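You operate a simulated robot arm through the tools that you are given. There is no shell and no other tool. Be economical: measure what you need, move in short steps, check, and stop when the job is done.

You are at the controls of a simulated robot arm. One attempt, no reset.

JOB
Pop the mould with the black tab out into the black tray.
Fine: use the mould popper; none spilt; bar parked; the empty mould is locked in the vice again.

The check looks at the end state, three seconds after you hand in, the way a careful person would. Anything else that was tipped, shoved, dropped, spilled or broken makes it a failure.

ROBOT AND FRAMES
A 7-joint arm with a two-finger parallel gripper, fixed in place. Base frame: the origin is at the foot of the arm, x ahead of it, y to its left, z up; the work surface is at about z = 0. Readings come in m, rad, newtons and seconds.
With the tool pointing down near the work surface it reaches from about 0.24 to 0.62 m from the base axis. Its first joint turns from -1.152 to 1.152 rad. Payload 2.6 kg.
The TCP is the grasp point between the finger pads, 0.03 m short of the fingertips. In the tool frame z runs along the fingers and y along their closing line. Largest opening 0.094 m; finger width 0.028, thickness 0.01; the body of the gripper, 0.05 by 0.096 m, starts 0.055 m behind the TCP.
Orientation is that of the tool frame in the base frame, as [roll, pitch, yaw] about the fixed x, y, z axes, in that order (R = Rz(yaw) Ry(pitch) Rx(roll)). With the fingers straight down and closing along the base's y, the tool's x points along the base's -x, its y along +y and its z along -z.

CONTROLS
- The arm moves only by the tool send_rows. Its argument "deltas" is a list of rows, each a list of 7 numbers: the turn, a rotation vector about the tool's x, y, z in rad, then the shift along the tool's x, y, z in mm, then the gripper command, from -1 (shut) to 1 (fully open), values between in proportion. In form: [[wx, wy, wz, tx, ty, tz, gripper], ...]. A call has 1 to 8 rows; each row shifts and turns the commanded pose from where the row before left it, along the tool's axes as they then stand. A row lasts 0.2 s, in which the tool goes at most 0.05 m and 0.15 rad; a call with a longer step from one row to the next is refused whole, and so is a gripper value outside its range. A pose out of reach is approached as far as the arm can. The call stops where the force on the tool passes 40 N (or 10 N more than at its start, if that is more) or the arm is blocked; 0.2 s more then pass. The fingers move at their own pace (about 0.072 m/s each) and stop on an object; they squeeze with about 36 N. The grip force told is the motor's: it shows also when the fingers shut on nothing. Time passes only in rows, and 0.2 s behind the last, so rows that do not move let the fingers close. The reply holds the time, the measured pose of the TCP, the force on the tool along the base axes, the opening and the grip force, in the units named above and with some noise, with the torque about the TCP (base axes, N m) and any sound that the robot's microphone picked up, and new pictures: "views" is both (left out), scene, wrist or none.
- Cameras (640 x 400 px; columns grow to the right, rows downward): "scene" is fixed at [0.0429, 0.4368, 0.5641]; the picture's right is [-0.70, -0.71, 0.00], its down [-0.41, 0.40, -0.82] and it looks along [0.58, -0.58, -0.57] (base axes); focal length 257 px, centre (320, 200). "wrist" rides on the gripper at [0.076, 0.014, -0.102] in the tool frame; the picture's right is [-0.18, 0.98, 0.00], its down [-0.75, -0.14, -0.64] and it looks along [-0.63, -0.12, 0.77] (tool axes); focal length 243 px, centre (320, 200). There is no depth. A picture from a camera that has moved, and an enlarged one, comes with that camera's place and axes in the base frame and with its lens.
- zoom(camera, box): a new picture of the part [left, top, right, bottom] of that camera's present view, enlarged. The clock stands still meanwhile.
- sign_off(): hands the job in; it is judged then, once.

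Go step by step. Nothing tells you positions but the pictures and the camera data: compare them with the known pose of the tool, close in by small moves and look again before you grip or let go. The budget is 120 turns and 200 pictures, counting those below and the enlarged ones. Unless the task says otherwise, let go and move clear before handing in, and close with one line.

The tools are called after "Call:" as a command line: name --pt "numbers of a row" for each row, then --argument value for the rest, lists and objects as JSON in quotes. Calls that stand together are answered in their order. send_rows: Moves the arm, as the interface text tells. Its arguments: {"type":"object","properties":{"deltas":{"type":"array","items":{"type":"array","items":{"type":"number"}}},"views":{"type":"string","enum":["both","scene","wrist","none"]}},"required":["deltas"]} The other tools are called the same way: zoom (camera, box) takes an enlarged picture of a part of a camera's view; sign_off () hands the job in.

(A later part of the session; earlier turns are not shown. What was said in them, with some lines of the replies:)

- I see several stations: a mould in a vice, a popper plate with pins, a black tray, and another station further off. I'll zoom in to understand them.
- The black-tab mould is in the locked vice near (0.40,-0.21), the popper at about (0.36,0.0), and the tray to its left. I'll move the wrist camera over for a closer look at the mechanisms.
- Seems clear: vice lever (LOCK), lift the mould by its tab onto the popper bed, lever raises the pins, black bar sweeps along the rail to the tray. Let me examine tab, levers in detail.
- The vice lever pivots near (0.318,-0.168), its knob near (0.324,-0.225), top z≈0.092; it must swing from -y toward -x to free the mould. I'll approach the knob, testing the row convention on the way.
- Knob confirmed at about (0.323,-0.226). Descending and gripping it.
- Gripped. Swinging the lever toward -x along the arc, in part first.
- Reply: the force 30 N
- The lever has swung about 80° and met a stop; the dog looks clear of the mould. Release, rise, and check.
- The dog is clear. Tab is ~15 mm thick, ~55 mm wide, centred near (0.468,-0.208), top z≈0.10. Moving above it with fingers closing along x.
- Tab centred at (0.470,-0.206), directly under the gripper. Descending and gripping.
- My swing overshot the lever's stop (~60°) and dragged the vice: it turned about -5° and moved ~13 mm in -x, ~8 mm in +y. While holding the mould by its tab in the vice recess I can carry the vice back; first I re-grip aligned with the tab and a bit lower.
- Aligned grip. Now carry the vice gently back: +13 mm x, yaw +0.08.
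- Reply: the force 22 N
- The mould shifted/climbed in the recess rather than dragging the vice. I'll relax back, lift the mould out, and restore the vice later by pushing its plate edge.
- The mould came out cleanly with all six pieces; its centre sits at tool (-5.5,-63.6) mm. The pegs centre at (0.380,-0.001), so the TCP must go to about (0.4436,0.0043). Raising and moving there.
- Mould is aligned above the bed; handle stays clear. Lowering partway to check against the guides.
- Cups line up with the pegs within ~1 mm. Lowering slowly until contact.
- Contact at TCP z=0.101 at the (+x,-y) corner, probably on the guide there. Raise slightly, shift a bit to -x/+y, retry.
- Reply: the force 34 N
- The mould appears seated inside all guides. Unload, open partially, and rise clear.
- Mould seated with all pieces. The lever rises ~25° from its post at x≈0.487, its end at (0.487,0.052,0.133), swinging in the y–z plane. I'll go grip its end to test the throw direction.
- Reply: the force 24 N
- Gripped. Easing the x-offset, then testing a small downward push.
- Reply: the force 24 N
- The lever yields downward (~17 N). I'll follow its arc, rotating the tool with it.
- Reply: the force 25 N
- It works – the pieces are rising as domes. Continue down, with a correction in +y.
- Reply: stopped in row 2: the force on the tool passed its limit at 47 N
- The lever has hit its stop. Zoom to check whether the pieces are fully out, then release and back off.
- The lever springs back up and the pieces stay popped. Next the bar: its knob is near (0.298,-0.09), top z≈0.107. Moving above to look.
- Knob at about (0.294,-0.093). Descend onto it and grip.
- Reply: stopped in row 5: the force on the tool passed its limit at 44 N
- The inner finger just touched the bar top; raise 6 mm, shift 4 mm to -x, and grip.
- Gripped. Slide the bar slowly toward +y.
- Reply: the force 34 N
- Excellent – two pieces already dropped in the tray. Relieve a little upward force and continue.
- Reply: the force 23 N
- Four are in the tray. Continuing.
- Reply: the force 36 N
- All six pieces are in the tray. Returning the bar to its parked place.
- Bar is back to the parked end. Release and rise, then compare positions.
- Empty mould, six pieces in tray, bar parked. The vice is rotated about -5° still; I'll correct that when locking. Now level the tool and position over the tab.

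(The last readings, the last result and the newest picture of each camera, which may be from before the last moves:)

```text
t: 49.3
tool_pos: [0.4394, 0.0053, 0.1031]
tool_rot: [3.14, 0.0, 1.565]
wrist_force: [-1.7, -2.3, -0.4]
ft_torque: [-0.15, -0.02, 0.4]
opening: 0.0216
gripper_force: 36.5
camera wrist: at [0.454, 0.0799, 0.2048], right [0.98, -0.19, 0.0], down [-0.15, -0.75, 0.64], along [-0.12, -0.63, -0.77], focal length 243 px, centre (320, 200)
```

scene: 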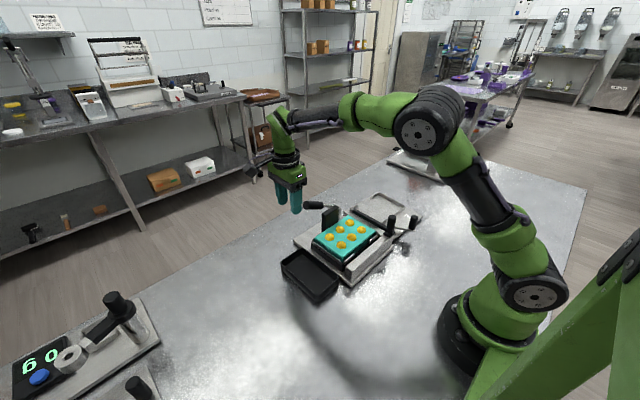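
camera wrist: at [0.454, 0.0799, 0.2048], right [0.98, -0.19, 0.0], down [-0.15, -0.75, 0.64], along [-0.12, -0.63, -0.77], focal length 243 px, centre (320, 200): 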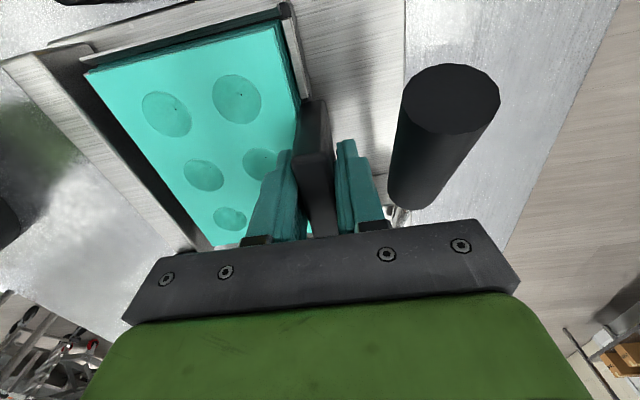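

Gripped identically. Lift and carry over to the vice.

Call:
send_rows --pt "0 0 0 0 0 -10 -1" --pt "0 0 0 0 0 -30 -1" --pt "0 0 0 0 0 -40 -1" --pt "0 0 0 -40 7 -15 -1" --pt "0 0 0 -45 7 0 -1" --pt "0 0 0 -45 7 0 -1" --pt "0 0 0 -45 7 0 -1" --pt "0 0 0.06 -39 7 0 -1" --views "none"

Call:
send_rows --pt "0 0 0 0 0 20 -1" --pt "0 0 0 0 0 20 -1" --pt "0 0 0 0 0 0 -1" --views "wrist"

Call:
zoom --camera "scene" --box '[340, 150, 440, 240]'

```text
t: 51.1
tool_pos: [0.4739, -0.2108, 0.1975]
tool_rot: [3.14, 0.001, 1.506]
wrist_force: [-0.3, -0.5, -0.1]
ft_torque: [-0.03, -0.07, 0.02]
opening: 0.022
gripper_force: 35.9
```

```text
t: 51.9
tool_pos: [0.4727, -0.2111, 0.1577]
tool_rot: [3.139, 0.0, 1.506]
wrist_force: [0.0, -0.8, -0.5]
ft_torque: [-0.01, -0.04, 0.0]
opening: 0.0219
gripper_force: 36.0
camera wrist: at [0.4922, -0.1354, 0.2603], right [0.97, -0.25, 0.0], down [-0.19, -0.74, 0.64], along [-0.16, -0.62, -0.77], focal length 243 px, centre (320, 200)
```

wrist: 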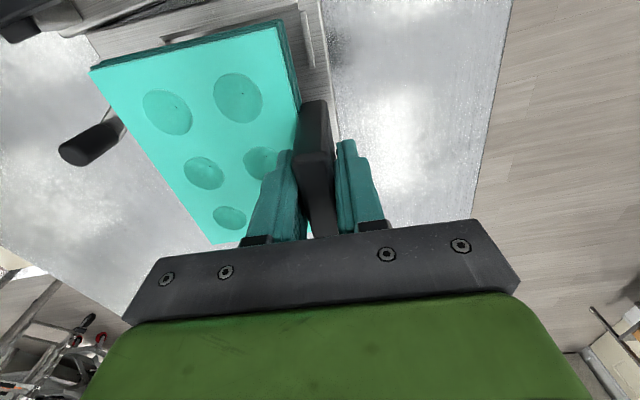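

```text
4.44 times, centred on (390, 195) of scene
camera zoom: at [0.0429, 0.4368, 0.5641], right [-0.7, -0.71, 0.0], down [-0.41, 0.4, -0.82], along [0.58, -0.58, -0.57], focal length 1142 px, centre (9, 222)
```

zoom: 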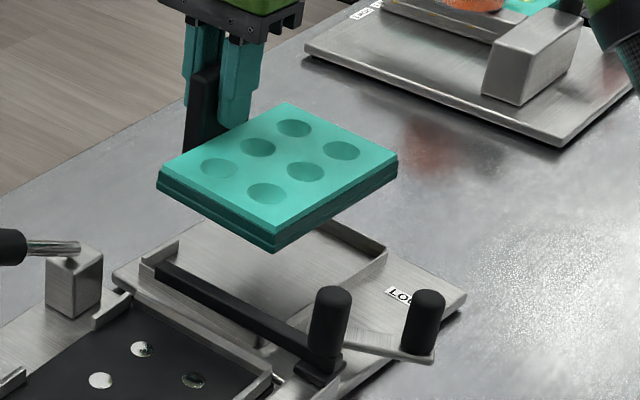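

Relative to the lift-off pose I'm about 2 mm off in x and y; correct and lower partway.

Call:
send_rows --pt "0 0 0 1.8 1.7 20 -1" --pt "0 0 0 0 0 20 -1" --pt "0 0 0 0 0 10 -1" --pt "0 0 0 0 0 0 -1" --views "wrist"

Call:
zoom --camera "scene" --box '[350, 170, 420, 220]'

Call:
zoom --camera "wrist" --box '[60, 0, 340, 180]'

```text
t: 52.9
tool_pos: [0.475, -0.2099, 0.1072]
tool_rot: [3.139, -0.001, 1.505]
wrist_force: [0.4, -0.5, -1.1]
ft_torque: [0.01, -0.03, 0.02]
opening: 0.022
gripper_force: 36.2
camera wrist: at [0.4941, -0.1337, 0.2103], right [0.97, -0.25, 0.0], down [-0.19, -0.74, 0.64], along [-0.16, -0.62, -0.77], focal length 243 px, centre (320, 200)
```

wrist: 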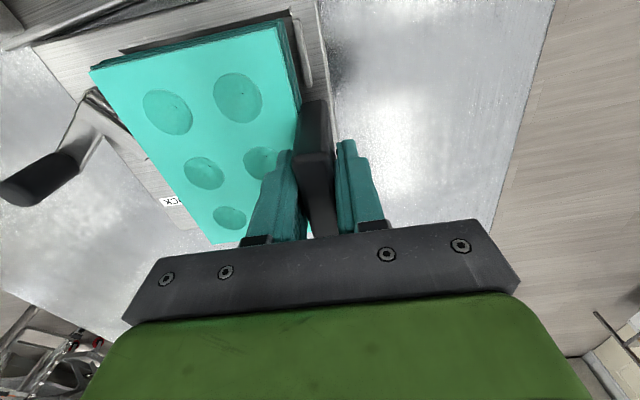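

```text
8.00 times, centred on (385, 195) of scene
camera zoom: at [0.0429, 0.4368, 0.5641], right [-0.7, -0.71, 0.0], down [-0.41, 0.4, -0.82], along [0.58, -0.58, -0.57], focal length 2055 px, centre (-200, 240)
```

zoom: 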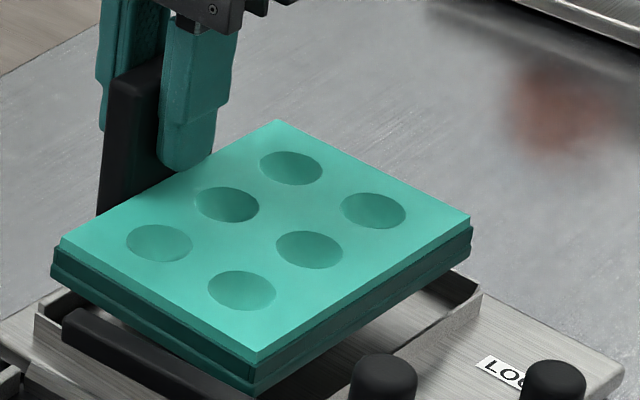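

```text
2.22 times, centred on (200, 90) of wrist
camera zoom: at [0.4941, -0.1337, 0.2103], right [0.97, -0.25, 0.0], down [-0.19, -0.74, 0.64], along [-0.16, -0.62, -0.77], focal length 539 px, centre (587, 444)
```

zoom: 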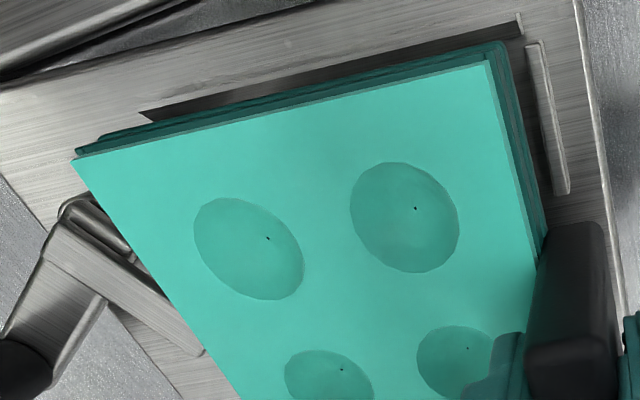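

Call:
send_rows --pt "0 0 0 0 0 5 -1" --pt "0 0 0 0 0 5 -1" --pt "0 0 0 0 0 4 -1" --pt "0 0 0 0 0 3 -1" --pt "0 0 0 0 0 2 -1" --views "none"

Call:
zoom --camera "scene" --box '[350, 170, 420, 220]'

Call:
zoom --camera "wrist" --box '[60, 0, 340, 180]'

```text
t: 54.1
tool_pos: [0.4756, -0.2089, 0.0879]
tool_rot: [3.14, -0.002, 1.507]
wrist_force: [0.6, 0.2, -1.4]
ft_torque: [0.01, -0.05, 0.03]
opening: 0.0221
gripper_force: 36.3
```

```text
8.00 times, centred on (385, 195) of scene
camera zoom: at [0.0429, 0.4368, 0.5641], right [-0.7, -0.71, 0.0], down [-0.41, 0.4, -0.82], along [0.58, -0.58, -0.57], focal length 2055 px, centre (-200, 240)
```

zoom: 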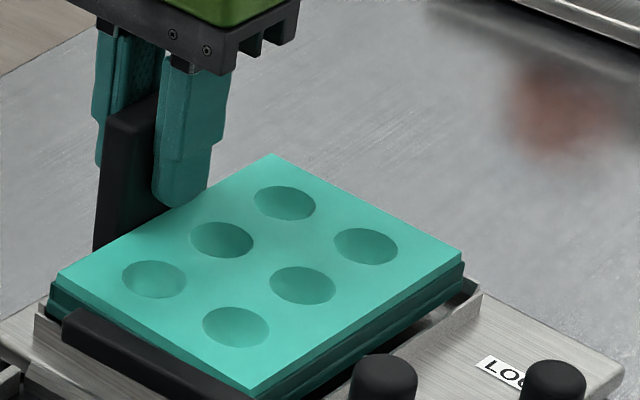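

```text
2.22 times, centred on (200, 90) of wrist
camera zoom: at [0.4945, -0.1338, 0.1914], right [0.97, -0.25, 0.0], down [-0.19, -0.74, 0.64], along [-0.16, -0.62, -0.77], focal length 539 px, centre (587, 444)
```

zoom: 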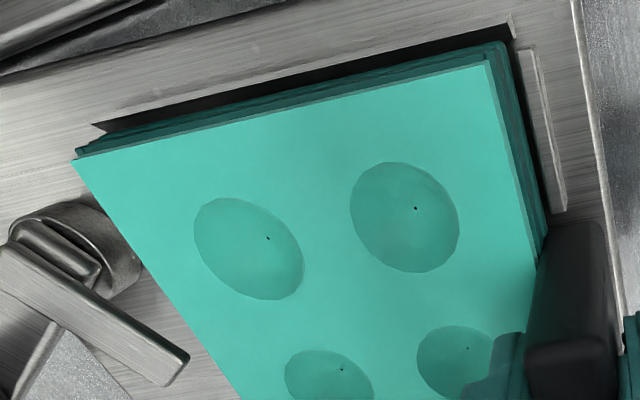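

Call:
send_rows --pt "0 0 0 0 0 2 -1" --pt "0 0 0 0 0 2 -1" --pt "0 0 0 0 0 1.5 -1" --views "none"

```text
t: 54.9
tool_pos: [0.4751, -0.2098, 0.0825]
tool_rot: [3.14, 0.001, 1.507]
wrist_force: [1.1, -3.4, 0.4]
ft_torque: [-0.13, -0.02, 0.07]
opening: 0.0216
gripper_force: 36.0
```

Call:
send_rows --pt "0 0 0 0 0 1 -1" --pt "0 0 0 0 0 1 -1" --views "wrist"

Call:
zoom --camera "scene" --box '[350, 170, 420, 220]'

Call:
zoom --camera "wrist" --box '[60, 0, 340, 180]'

```text
t: 55.5
tool_pos: [0.4754, -0.2092, 0.0809]
tool_rot: [-3.141, 0.0, 1.505]
wrist_force: [-1.0, -4.3, 2.3]
ft_torque: [-0.01, 0.0, 0.08]
opening: 0.0217
gripper_force: 35.5
camera wrist: at [0.4948, -0.1344, 0.1837], right [0.97, -0.25, 0.0], down [-0.19, -0.74, 0.64], along [-0.16, -0.62, -0.77], focal length 243 px, centre (320, 200)
```

wrist: 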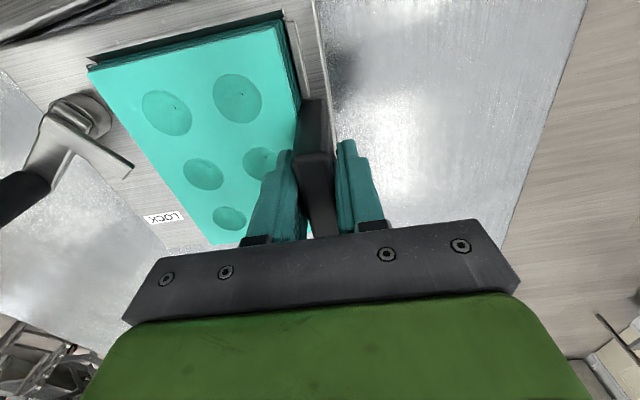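

```text
8.00 times, centred on (385, 195) of scene
camera zoom: at [0.0429, 0.4368, 0.5641], right [-0.7, -0.71, 0.0], down [-0.41, 0.4, -0.82], along [0.58, -0.58, -0.57], focal length 2055 px, centre (-200, 240)
```

zoom: 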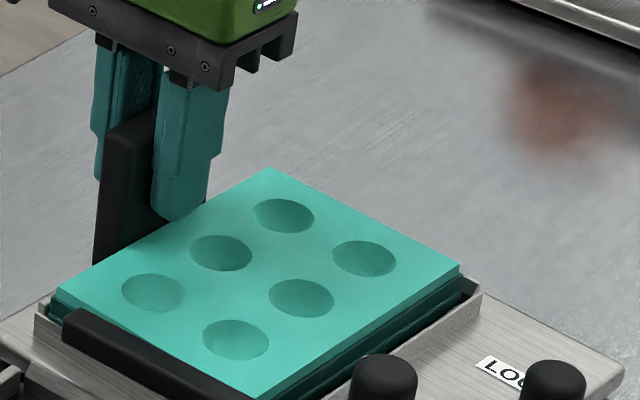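

```text
2.22 times, centred on (200, 90) of wrist
camera zoom: at [0.4948, -0.1344, 0.1837], right [0.97, -0.25, 0.0], down [-0.19, -0.74, 0.64], along [-0.16, -0.62, -0.77], focal length 539 px, centre (587, 444)
```

zoom: 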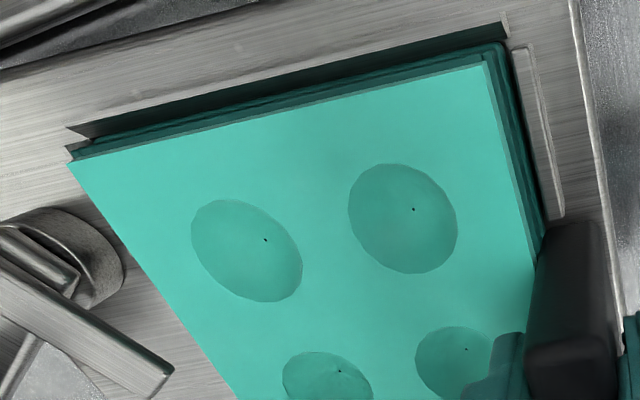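

Call:
send_rows --pt "0 0 0 0 0 1 -1" --pt "0 0 0 0 0 1 -1" --views "none"

```text
t: 56.1
tool_pos: [0.4763, -0.2091, 0.0799]
tool_rot: [3.138, 0.002, 1.507]
wrist_force: [0.4, -6.6, 4.1]
ft_torque: [0.05, 0.01, 0.06]
opening: 0.0221
gripper_force: 36.0
```

Call:
send_rows --pt "0 0 0 -1.2 0 0 -1" --pt "0 0 0 0 0 1 -1" --pt "0 0 0 0 0 1 -1" --pt "0 0 0 0 0 1 -1" --views "none"

Call:
zoom --camera "scene" --box '[340, 170, 430, 240]'

```text
t: 57.1
tool_pos: [0.478, -0.2096, 0.0773]
tool_rot: [3.139, -0.001, 1.505]
wrist_force: [-7.9, 2.5, 21.5]
ft_torque: [0.11, 0.29, 0.05]
opening: 0.022
gripper_force: 35.8
```

```text
5.71 times, centred on (385, 205) of scene
camera zoom: at [0.0428, 0.4369, 0.5641], right [-0.7, -0.71, 0.0], down [-0.41, 0.4, -0.82], along [0.58, -0.58, -0.57], focal length 1468 px, centre (-51, 171)
```

zoom: 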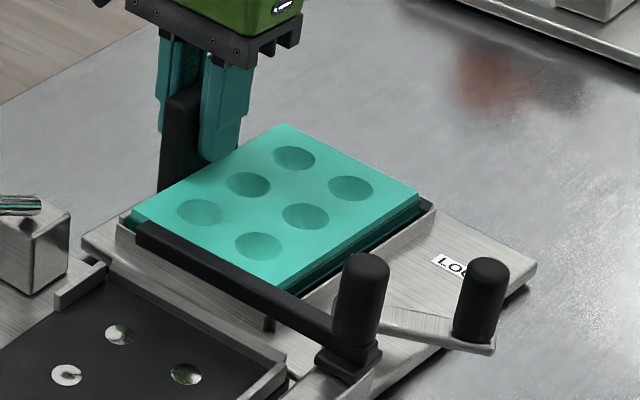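

Seated. Ease back ~2.5 mm in -x to center, unload, then release and inspect.

Call:
send_rows --pt "0 0 0 0 -1.5 -1 -1" --pt "0 0 0 0 -1 -0.5 -1" --pt "0 0 0 0 0 0 0.0" --pt "0 0 0 0 0 0 0.0" --pt "0 0 0 0 0 -30 0.0" --pt "0 0 0 0 0 -40 0" --pt "0 0 0 0 0 -40 0" --pt "0 0 0 0 0 0 0" --views "wrist"

Call:
zoom --camera "scene" --box '[340, 170, 430, 240]'

Call:
zoom --camera "wrist" --box '[120, 0, 400, 200]'

```text
t: 58.9
tool_pos: [0.4742, -0.2082, 0.1874]
tool_rot: [3.14, 0.001, 1.507]
wrist_force: [0.1, -0.5, -0.4]
ft_torque: [0.04, 0.0, -0.01]
opening: 0.047
gripper_force: 0.0
camera wrist: at [0.492, -0.1337, 0.2899], right [0.97, -0.25, 0.0], down [-0.19, -0.74, 0.64], along [-0.16, -0.62, -0.77], focal length 243 px, centre (320, 200)
```

wrist: 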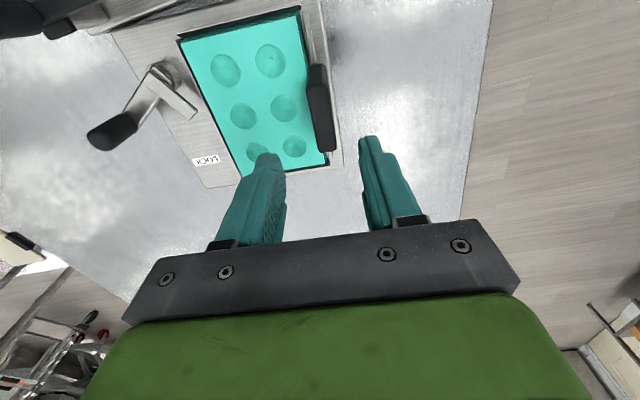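

```text
5.71 times, centred on (385, 205) of scene
camera zoom: at [0.0429, 0.4368, 0.5641], right [-0.7, -0.71, 0.0], down [-0.41, 0.4, -0.82], along [0.58, -0.58, -0.57], focal length 1468 px, centre (-51, 171)
```

zoom: 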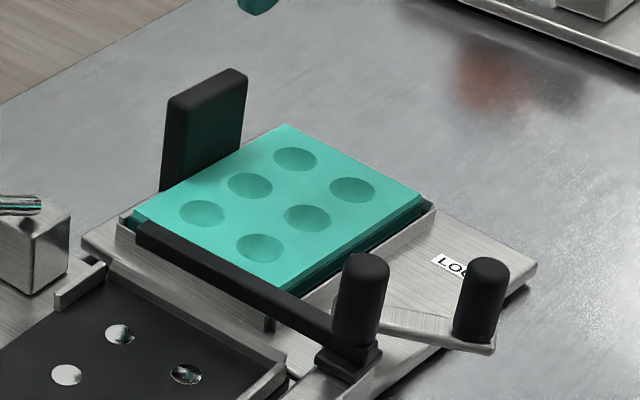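

```text
2.00 times, centred on (260, 100) of wrist
camera zoom: at [0.492, -0.1337, 0.2899], right [0.97, -0.25, 0.0], down [-0.19, -0.74, 0.64], along [-0.16, -0.62, -0.77], focal length 485 px, centre (440, 400)
```

zoom: 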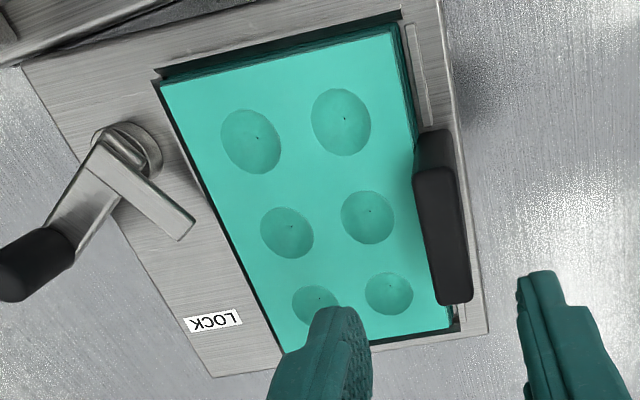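

Mould is flat and square in the vice. Now to the vice lever: knob near (0.269,-0.176). Moving above it.

Call:
send_rows --pt "0 0 0 3.8 -41.3 0 0.1" --pt "0 0 0 3.8 -41.3 0 0.1" --pt "0 0 0 3.8 -41.3 0 0.1" --pt "0 0 0 3.8 -41.3 0 0.1" --pt "0 0 0 3.8 -41.3 0 0.1" --pt "0 0 -0.063 0 0 30 0.1" --pt "0 0 0 0 0 0 0.1" --views "wrist"

Call:
zoom --camera "wrist" --box '[200, 40, 480, 240]'

```text
t: 60.5
tool_pos: [0.2684, -0.1769, 0.1572]
tool_rot: [3.14, 0.0, 1.571]
wrist_force: [0.1, 0.0, 0.2]
ft_torque: [-0.01, -0.03, 0.01]
opening: 0.0517
gripper_force: 0.1
camera wrist: at [0.2817, -0.1008, 0.2594], right [0.98, -0.19, 0.0], down [-0.14, -0.75, 0.64], along [-0.12, -0.63, -0.77], focal length 243 px, centre (320, 200)
```

wrist: 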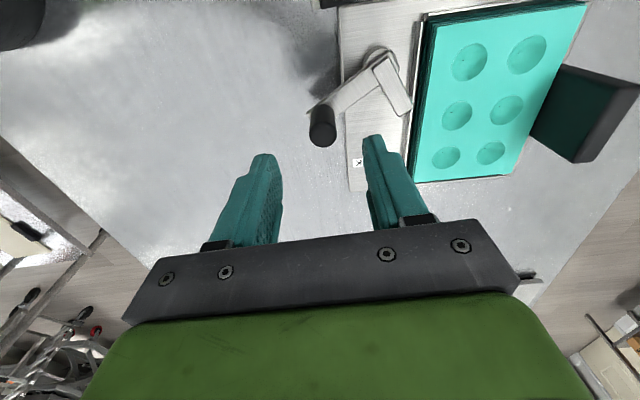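

```text
2.00 times, centred on (340, 140) of wrist
camera zoom: at [0.2817, -0.1008, 0.2594], right [0.98, -0.19, 0.0], down [-0.14, -0.75, 0.64], along [-0.12, -0.63, -0.77], focal length 485 px, centre (280, 320)
```

zoom: 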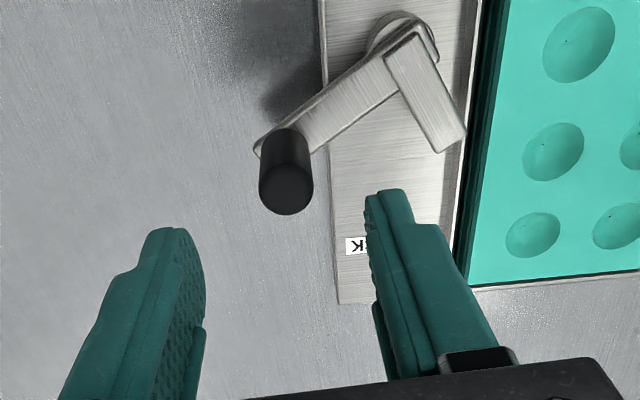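

Call:
send_rows --pt "0 0 0 -2 0 30 0.1" --pt "0 0 0 0 0 30 0.1" --pt "0 0 0 0 0 8 0.1" --pt "0 0 0 0 0 0 -1" --pt "0 0 0 0 0 0 -1" --pt "0 0 0 0 0 0 -1" --views "wrist"

```text
t: 61.9
tool_pos: [0.2685, -0.1796, 0.0879]
tool_rot: [3.136, 0.0, 1.569]
wrist_force: [11.3, -2.7, 0.6]
ft_torque: [-0.23, 0.11, -0.07]
opening: 0.0215
gripper_force: 35.7
camera wrist: at [0.2828, -0.1034, 0.1914], right [0.98, -0.18, 0.0], down [-0.14, -0.75, 0.64], along [-0.12, -0.63, -0.77], focal length 243 px, centre (320, 200)
```

wrist: 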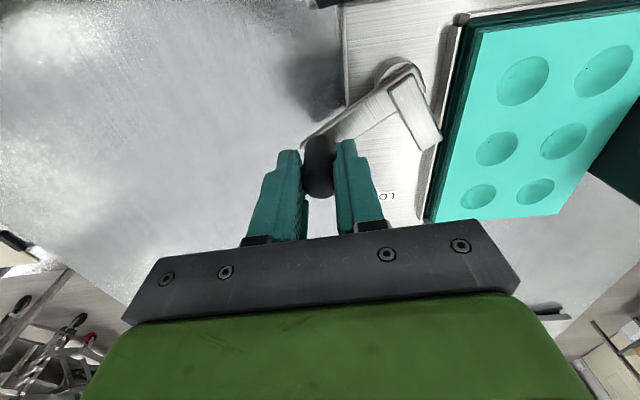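

Gripped. Swing the lever back toward LOCK along its arc (first 4 steps).

Call:
send_rows --pt "0 0 -0.15 -7.7 6.3 0 -1" --pt "0 0 -0.15 -7.7 5.8 0 -1" --pt "0 0 -0.15 -7.7 5.8 0 -1" --pt "0 0 -0.15 -7.7 5.8 0 -1" --views "wrist"

Call:
zoom --camera "scene" --box '[340, 170, 430, 240]'

```text
t: 62.9
tool_pos: [0.2959, -0.2072, 0.0897]
tool_rot: [-3.137, 0.005, 2.167]
wrist_force: [-18.4, -27.0, 0.4]
ft_torque: [-0.1, 0.25, 0.17]
opening: 0.0213
gripper_force: 36.0
camera wrist: at [0.2648, -0.1365, 0.191], right [0.92, 0.4, 0.0], down [0.31, -0.7, 0.65], along [0.26, -0.59, -0.76], focal length 243 px, centre (320, 200)
```

wrist: 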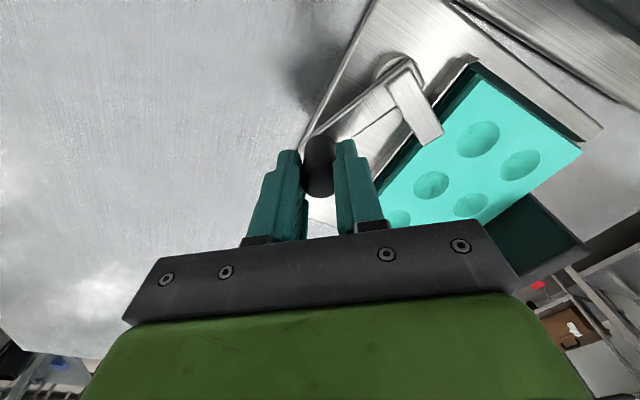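

```text
5.71 times, centred on (385, 205) of scene
camera zoom: at [0.043, 0.4368, 0.5641], right [-0.7, -0.71, 0.0], down [-0.41, 0.4, -0.82], along [0.58, -0.58, -0.57], focal length 1468 px, centre (-51, 171)
```

zoom: 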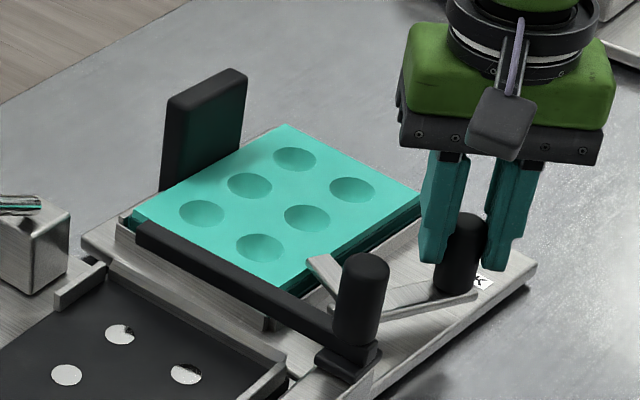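

Lever moves, vice still; I'm pulling slightly inward, so correct the radius and continue.

Call:
send_rows --pt "0 0 0 -1.6 -2.5 0 -1" --pt "0 0 -0.15 -8.0 6.0 0 -1" --pt "0 0 -0.1 -5.3 4.0 0 -1" --pt "0 0 0 0 0 0 -1" --views "wrist"

Call:
zoom --camera "scene" --box '[340, 170, 430, 240]'

```text
t: 63.9
tool_pos: [0.3114, -0.2128, 0.0884]
tool_rot: [-3.138, 0.005, 2.418]
wrist_force: [-9.7, -26.1, 0.0]
ft_torque: [-0.37, 0.32, 0.24]
opening: 0.0214
gripper_force: 36.7
camera wrist: at [0.264, -0.1524, 0.1917], right [0.79, 0.62, 0.0], down [0.47, -0.6, 0.65], along [0.4, -0.51, -0.76], focal length 243 px, centre (320, 200)
```

wrist: 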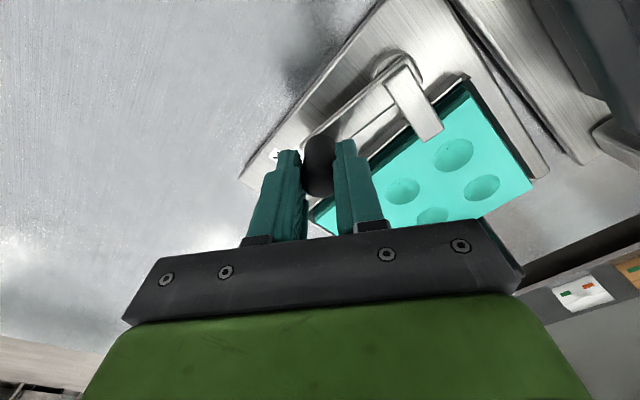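

```text
5.71 times, centred on (385, 205) of scene
camera zoom: at [0.043, 0.4368, 0.5641], right [-0.7, -0.71, 0.0], down [-0.41, 0.4, -0.82], along [0.58, -0.58, -0.57], focal length 1468 px, centre (-51, 171)
```

zoom: 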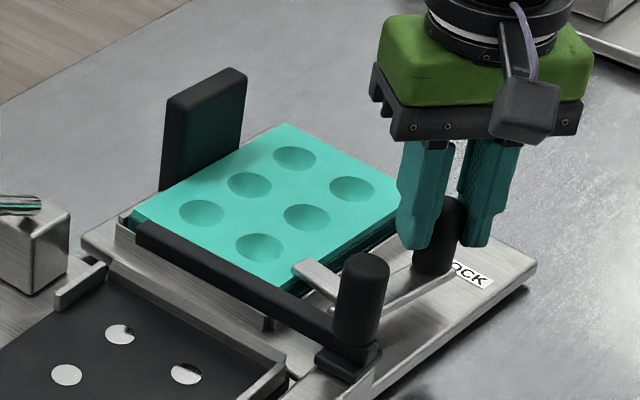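

Call:
send_rows --pt "0 0 0 -1.4 -2.1 0 -1" --pt "0 0 -0.08 -4.3 3.2 0 -1" --pt "0 0 0 0 0 0 -1" --views "wrist"

Call:
zoom --camera "scene" --box '[340, 170, 430, 240]'

```text
t: 64.7
tool_pos: [0.3166, -0.215, 0.0895]
tool_rot: [-3.139, 0.001, 2.498]
wrist_force: [-6.3, -21.3, 0.0]
ft_torque: [-0.05, 0.49, 0.31]
opening: 0.0212
gripper_force: 36.0
camera wrist: at [0.2648, -0.158, 0.1914], right [0.74, 0.68, 0.0], down [0.52, -0.56, 0.64], along [0.43, -0.47, -0.77], focal length 243 px, centre (320, 200)
```

wrist: 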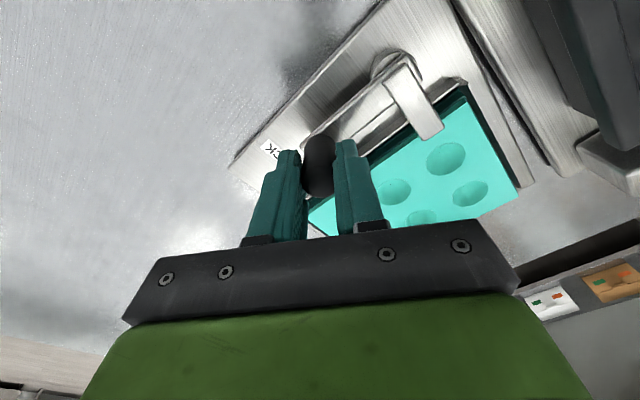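

```text
5.71 times, centred on (385, 205) of scene
camera zoom: at [0.043, 0.4368, 0.5641], right [-0.7, -0.71, 0.0], down [-0.41, 0.4, -0.82], along [0.58, -0.58, -0.57], focal length 1468 px, centre (-51, 171)
```

zoom: 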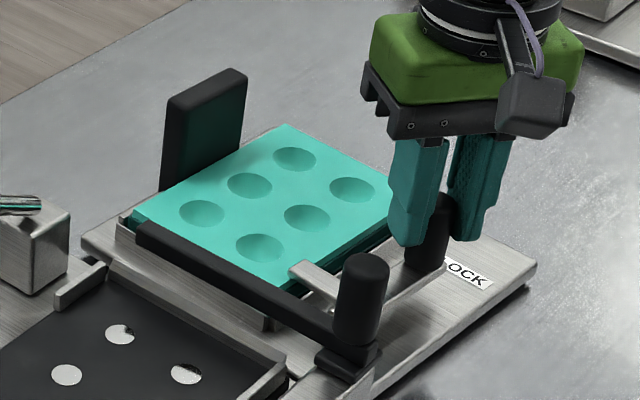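

Call:
send_rows --pt "0 0 0 -1.2 -1.6 0 -1" --pt "0 0 -0.08 -4.3 3.2 0 -1" --pt "0 0 -0.06 -3.2 2.4 0 -1" --pt "0 0 0 0 0 0 -1" --views "none"

Call:
zoom --camera "scene" --box '[340, 170, 430, 240]'

```text
t: 65.7
tool_pos: [0.3262, -0.2155, 0.0883]
tool_rot: [3.141, -0.002, 2.638]
wrist_force: [-18.6, -6.8, 4.3]
ft_torque: [0.17, 0.74, -0.02]
opening: 0.0215
gripper_force: 36.0
```

```text
5.71 times, centred on (385, 205) of scene
camera zoom: at [0.0429, 0.4368, 0.5641], right [-0.7, -0.71, 0.0], down [-0.41, 0.4, -0.82], along [0.58, -0.58, -0.57], focal length 1468 px, centre (-51, 171)
```

zoom: 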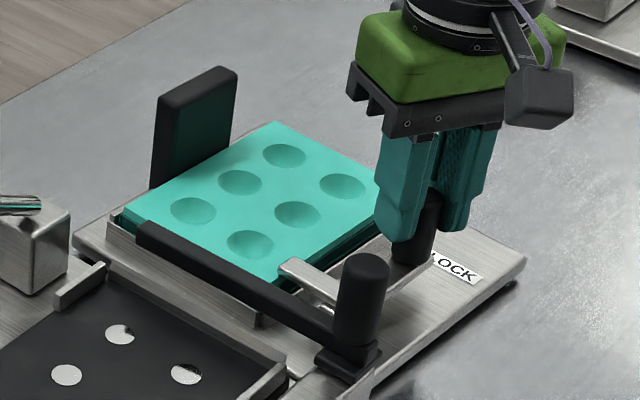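

Lever is against its lock stop and the vice slid slightly +x. It still needs ~6 mm in -y and ~4° CCW; a pull in -y on the lever knob gives both. Doing that gently.

Call:
send_rows --pt "0 0 0 -1.0 -1.75 0 -1" --pt "0 0 0 -1.0 -1.75 0 -1" --pt "0 0 0 -1.0 -1.75 0 -1" --pt "0 0 0 -1.0 -1.75 0 -1" --pt "0 0 0 0 0 0 -1" --views "none"

Call:
zoom --camera "scene" --box '[340, 170, 430, 240]'

```text
t: 66.9
tool_pos: [0.3281, -0.2246, 0.0889]
tool_rot: [3.14, 0.003, 2.639]
wrist_force: [5.1, 8.2, -0.2]
ft_torque: [0.06, 0.4, -0.18]
opening: 0.0214
gripper_force: 36.1
```

```text
5.71 times, centred on (385, 205) of scene
camera zoom: at [0.043, 0.4368, 0.5641], right [-0.7, -0.71, 0.0], down [-0.41, 0.4, -0.82], along [0.58, -0.58, -0.57], focal length 1468 px, centre (-51, 171)
```

zoom: 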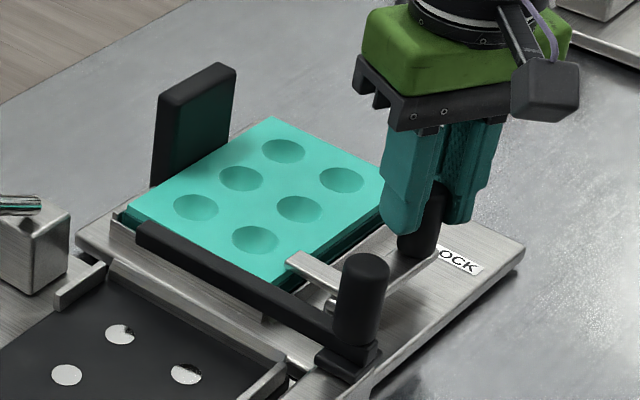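

Vice is back within ~2 mm of its original pose, lever at the locked position. Release, rise and inspect.

Call:
send_rows --pt "0 0 0 0 0 0 0.0" --pt "0 0 0 0 0 0 0.0" --pt "0 0 0 0 0 -40 0" --pt "0 0 0 0 0 -40 0" --pt "0 0 0 30 0 -40 0" --pt "0 0 0 30 0 -40 0" --pt "0 0 0 0 0 0 0" --views "both"

Call:
zoom --camera "scene" --box '[340, 170, 430, 240]'

Call:
zoom --camera "wrist" --box '[200, 0, 520, 200]'

Call:
zoom --camera "scene" --box '[270, 180, 430, 310]'

```text
t: 68.5
tool_pos: [0.275, -0.1951, 0.2498]
tool_rot: [3.139, 0.003, 2.639]
wrist_force: [0.4, 0.1, 0.3]
ft_torque: [0.0, -0.02, -0.04]
opening: 0.0471
gripper_force: 0.2
camera wrist: at [0.2152, -0.1451, 0.3518], right [0.64, 0.77, 0.0], down [0.59, -0.49, 0.64], along [0.5, -0.41, -0.77], focal length 243 px, centre (320, 200)
```

scene: 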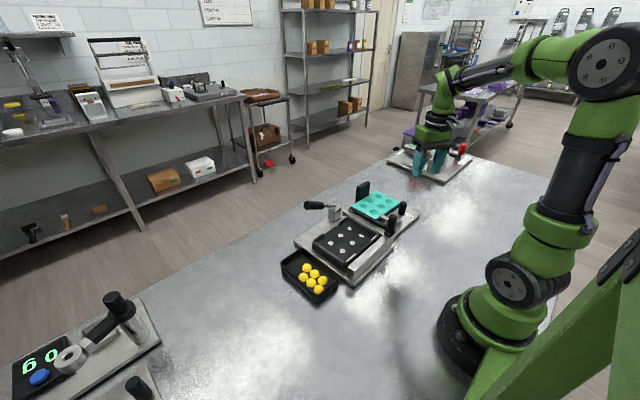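
wrist: 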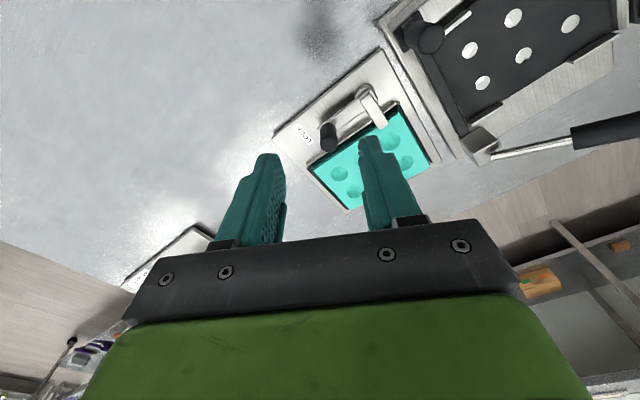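

```text
5.71 times, centred on (385, 205) of scene
camera zoom: at [0.0429, 0.4368, 0.5641], right [-0.7, -0.71, 0.0], down [-0.41, 0.4, -0.82], along [0.58, -0.58, -0.57], focal length 1468 px, centre (-51, 171)
```

zoom: 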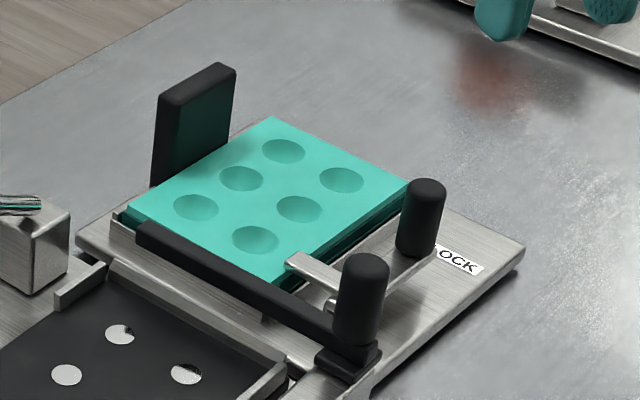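

```text
2.00 times, centred on (360, 100) of wrist
camera zoom: at [0.2152, -0.1451, 0.3518], right [0.64, 0.77, 0.0], down [0.59, -0.49, 0.64], along [0.5, -0.41, -0.77], focal length 485 px, centre (240, 400)
```

zoom: 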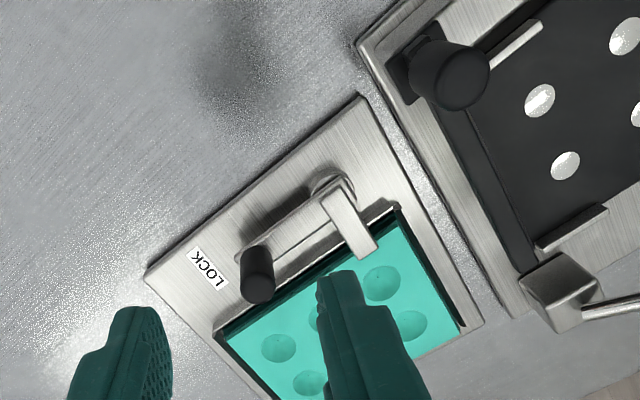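

```text
3.08 times, centred on (350, 245) of scene
camera zoom: at [0.0429, 0.4368, 0.5641], right [-0.7, -0.71, 0.0], down [-0.41, 0.4, -0.82], along [0.58, -0.58, -0.57], focal length 790 px, centre (228, 62)
```

zoom: 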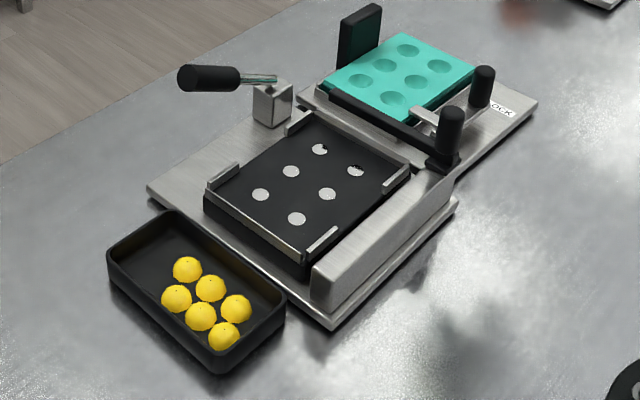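

The end state looks right. All six pieces are in the black tray, the bar is parked, the lever is up, and the empty mould is locked in the vice. The gripper is clear, so I'm handing in.

Call:
sign_off

```text
The job is handed in.
```

The black-tab mould is popped: all six pieces are in the black tray, none spilt, the bar is parked, and the empty mould is back in the vice with its lever at LOCK. My first lever swing shoved the vice about 13 mm and turned it about 5°; I pulled it back to within about 2 mm, and the popper also ended up about 2 mm off.
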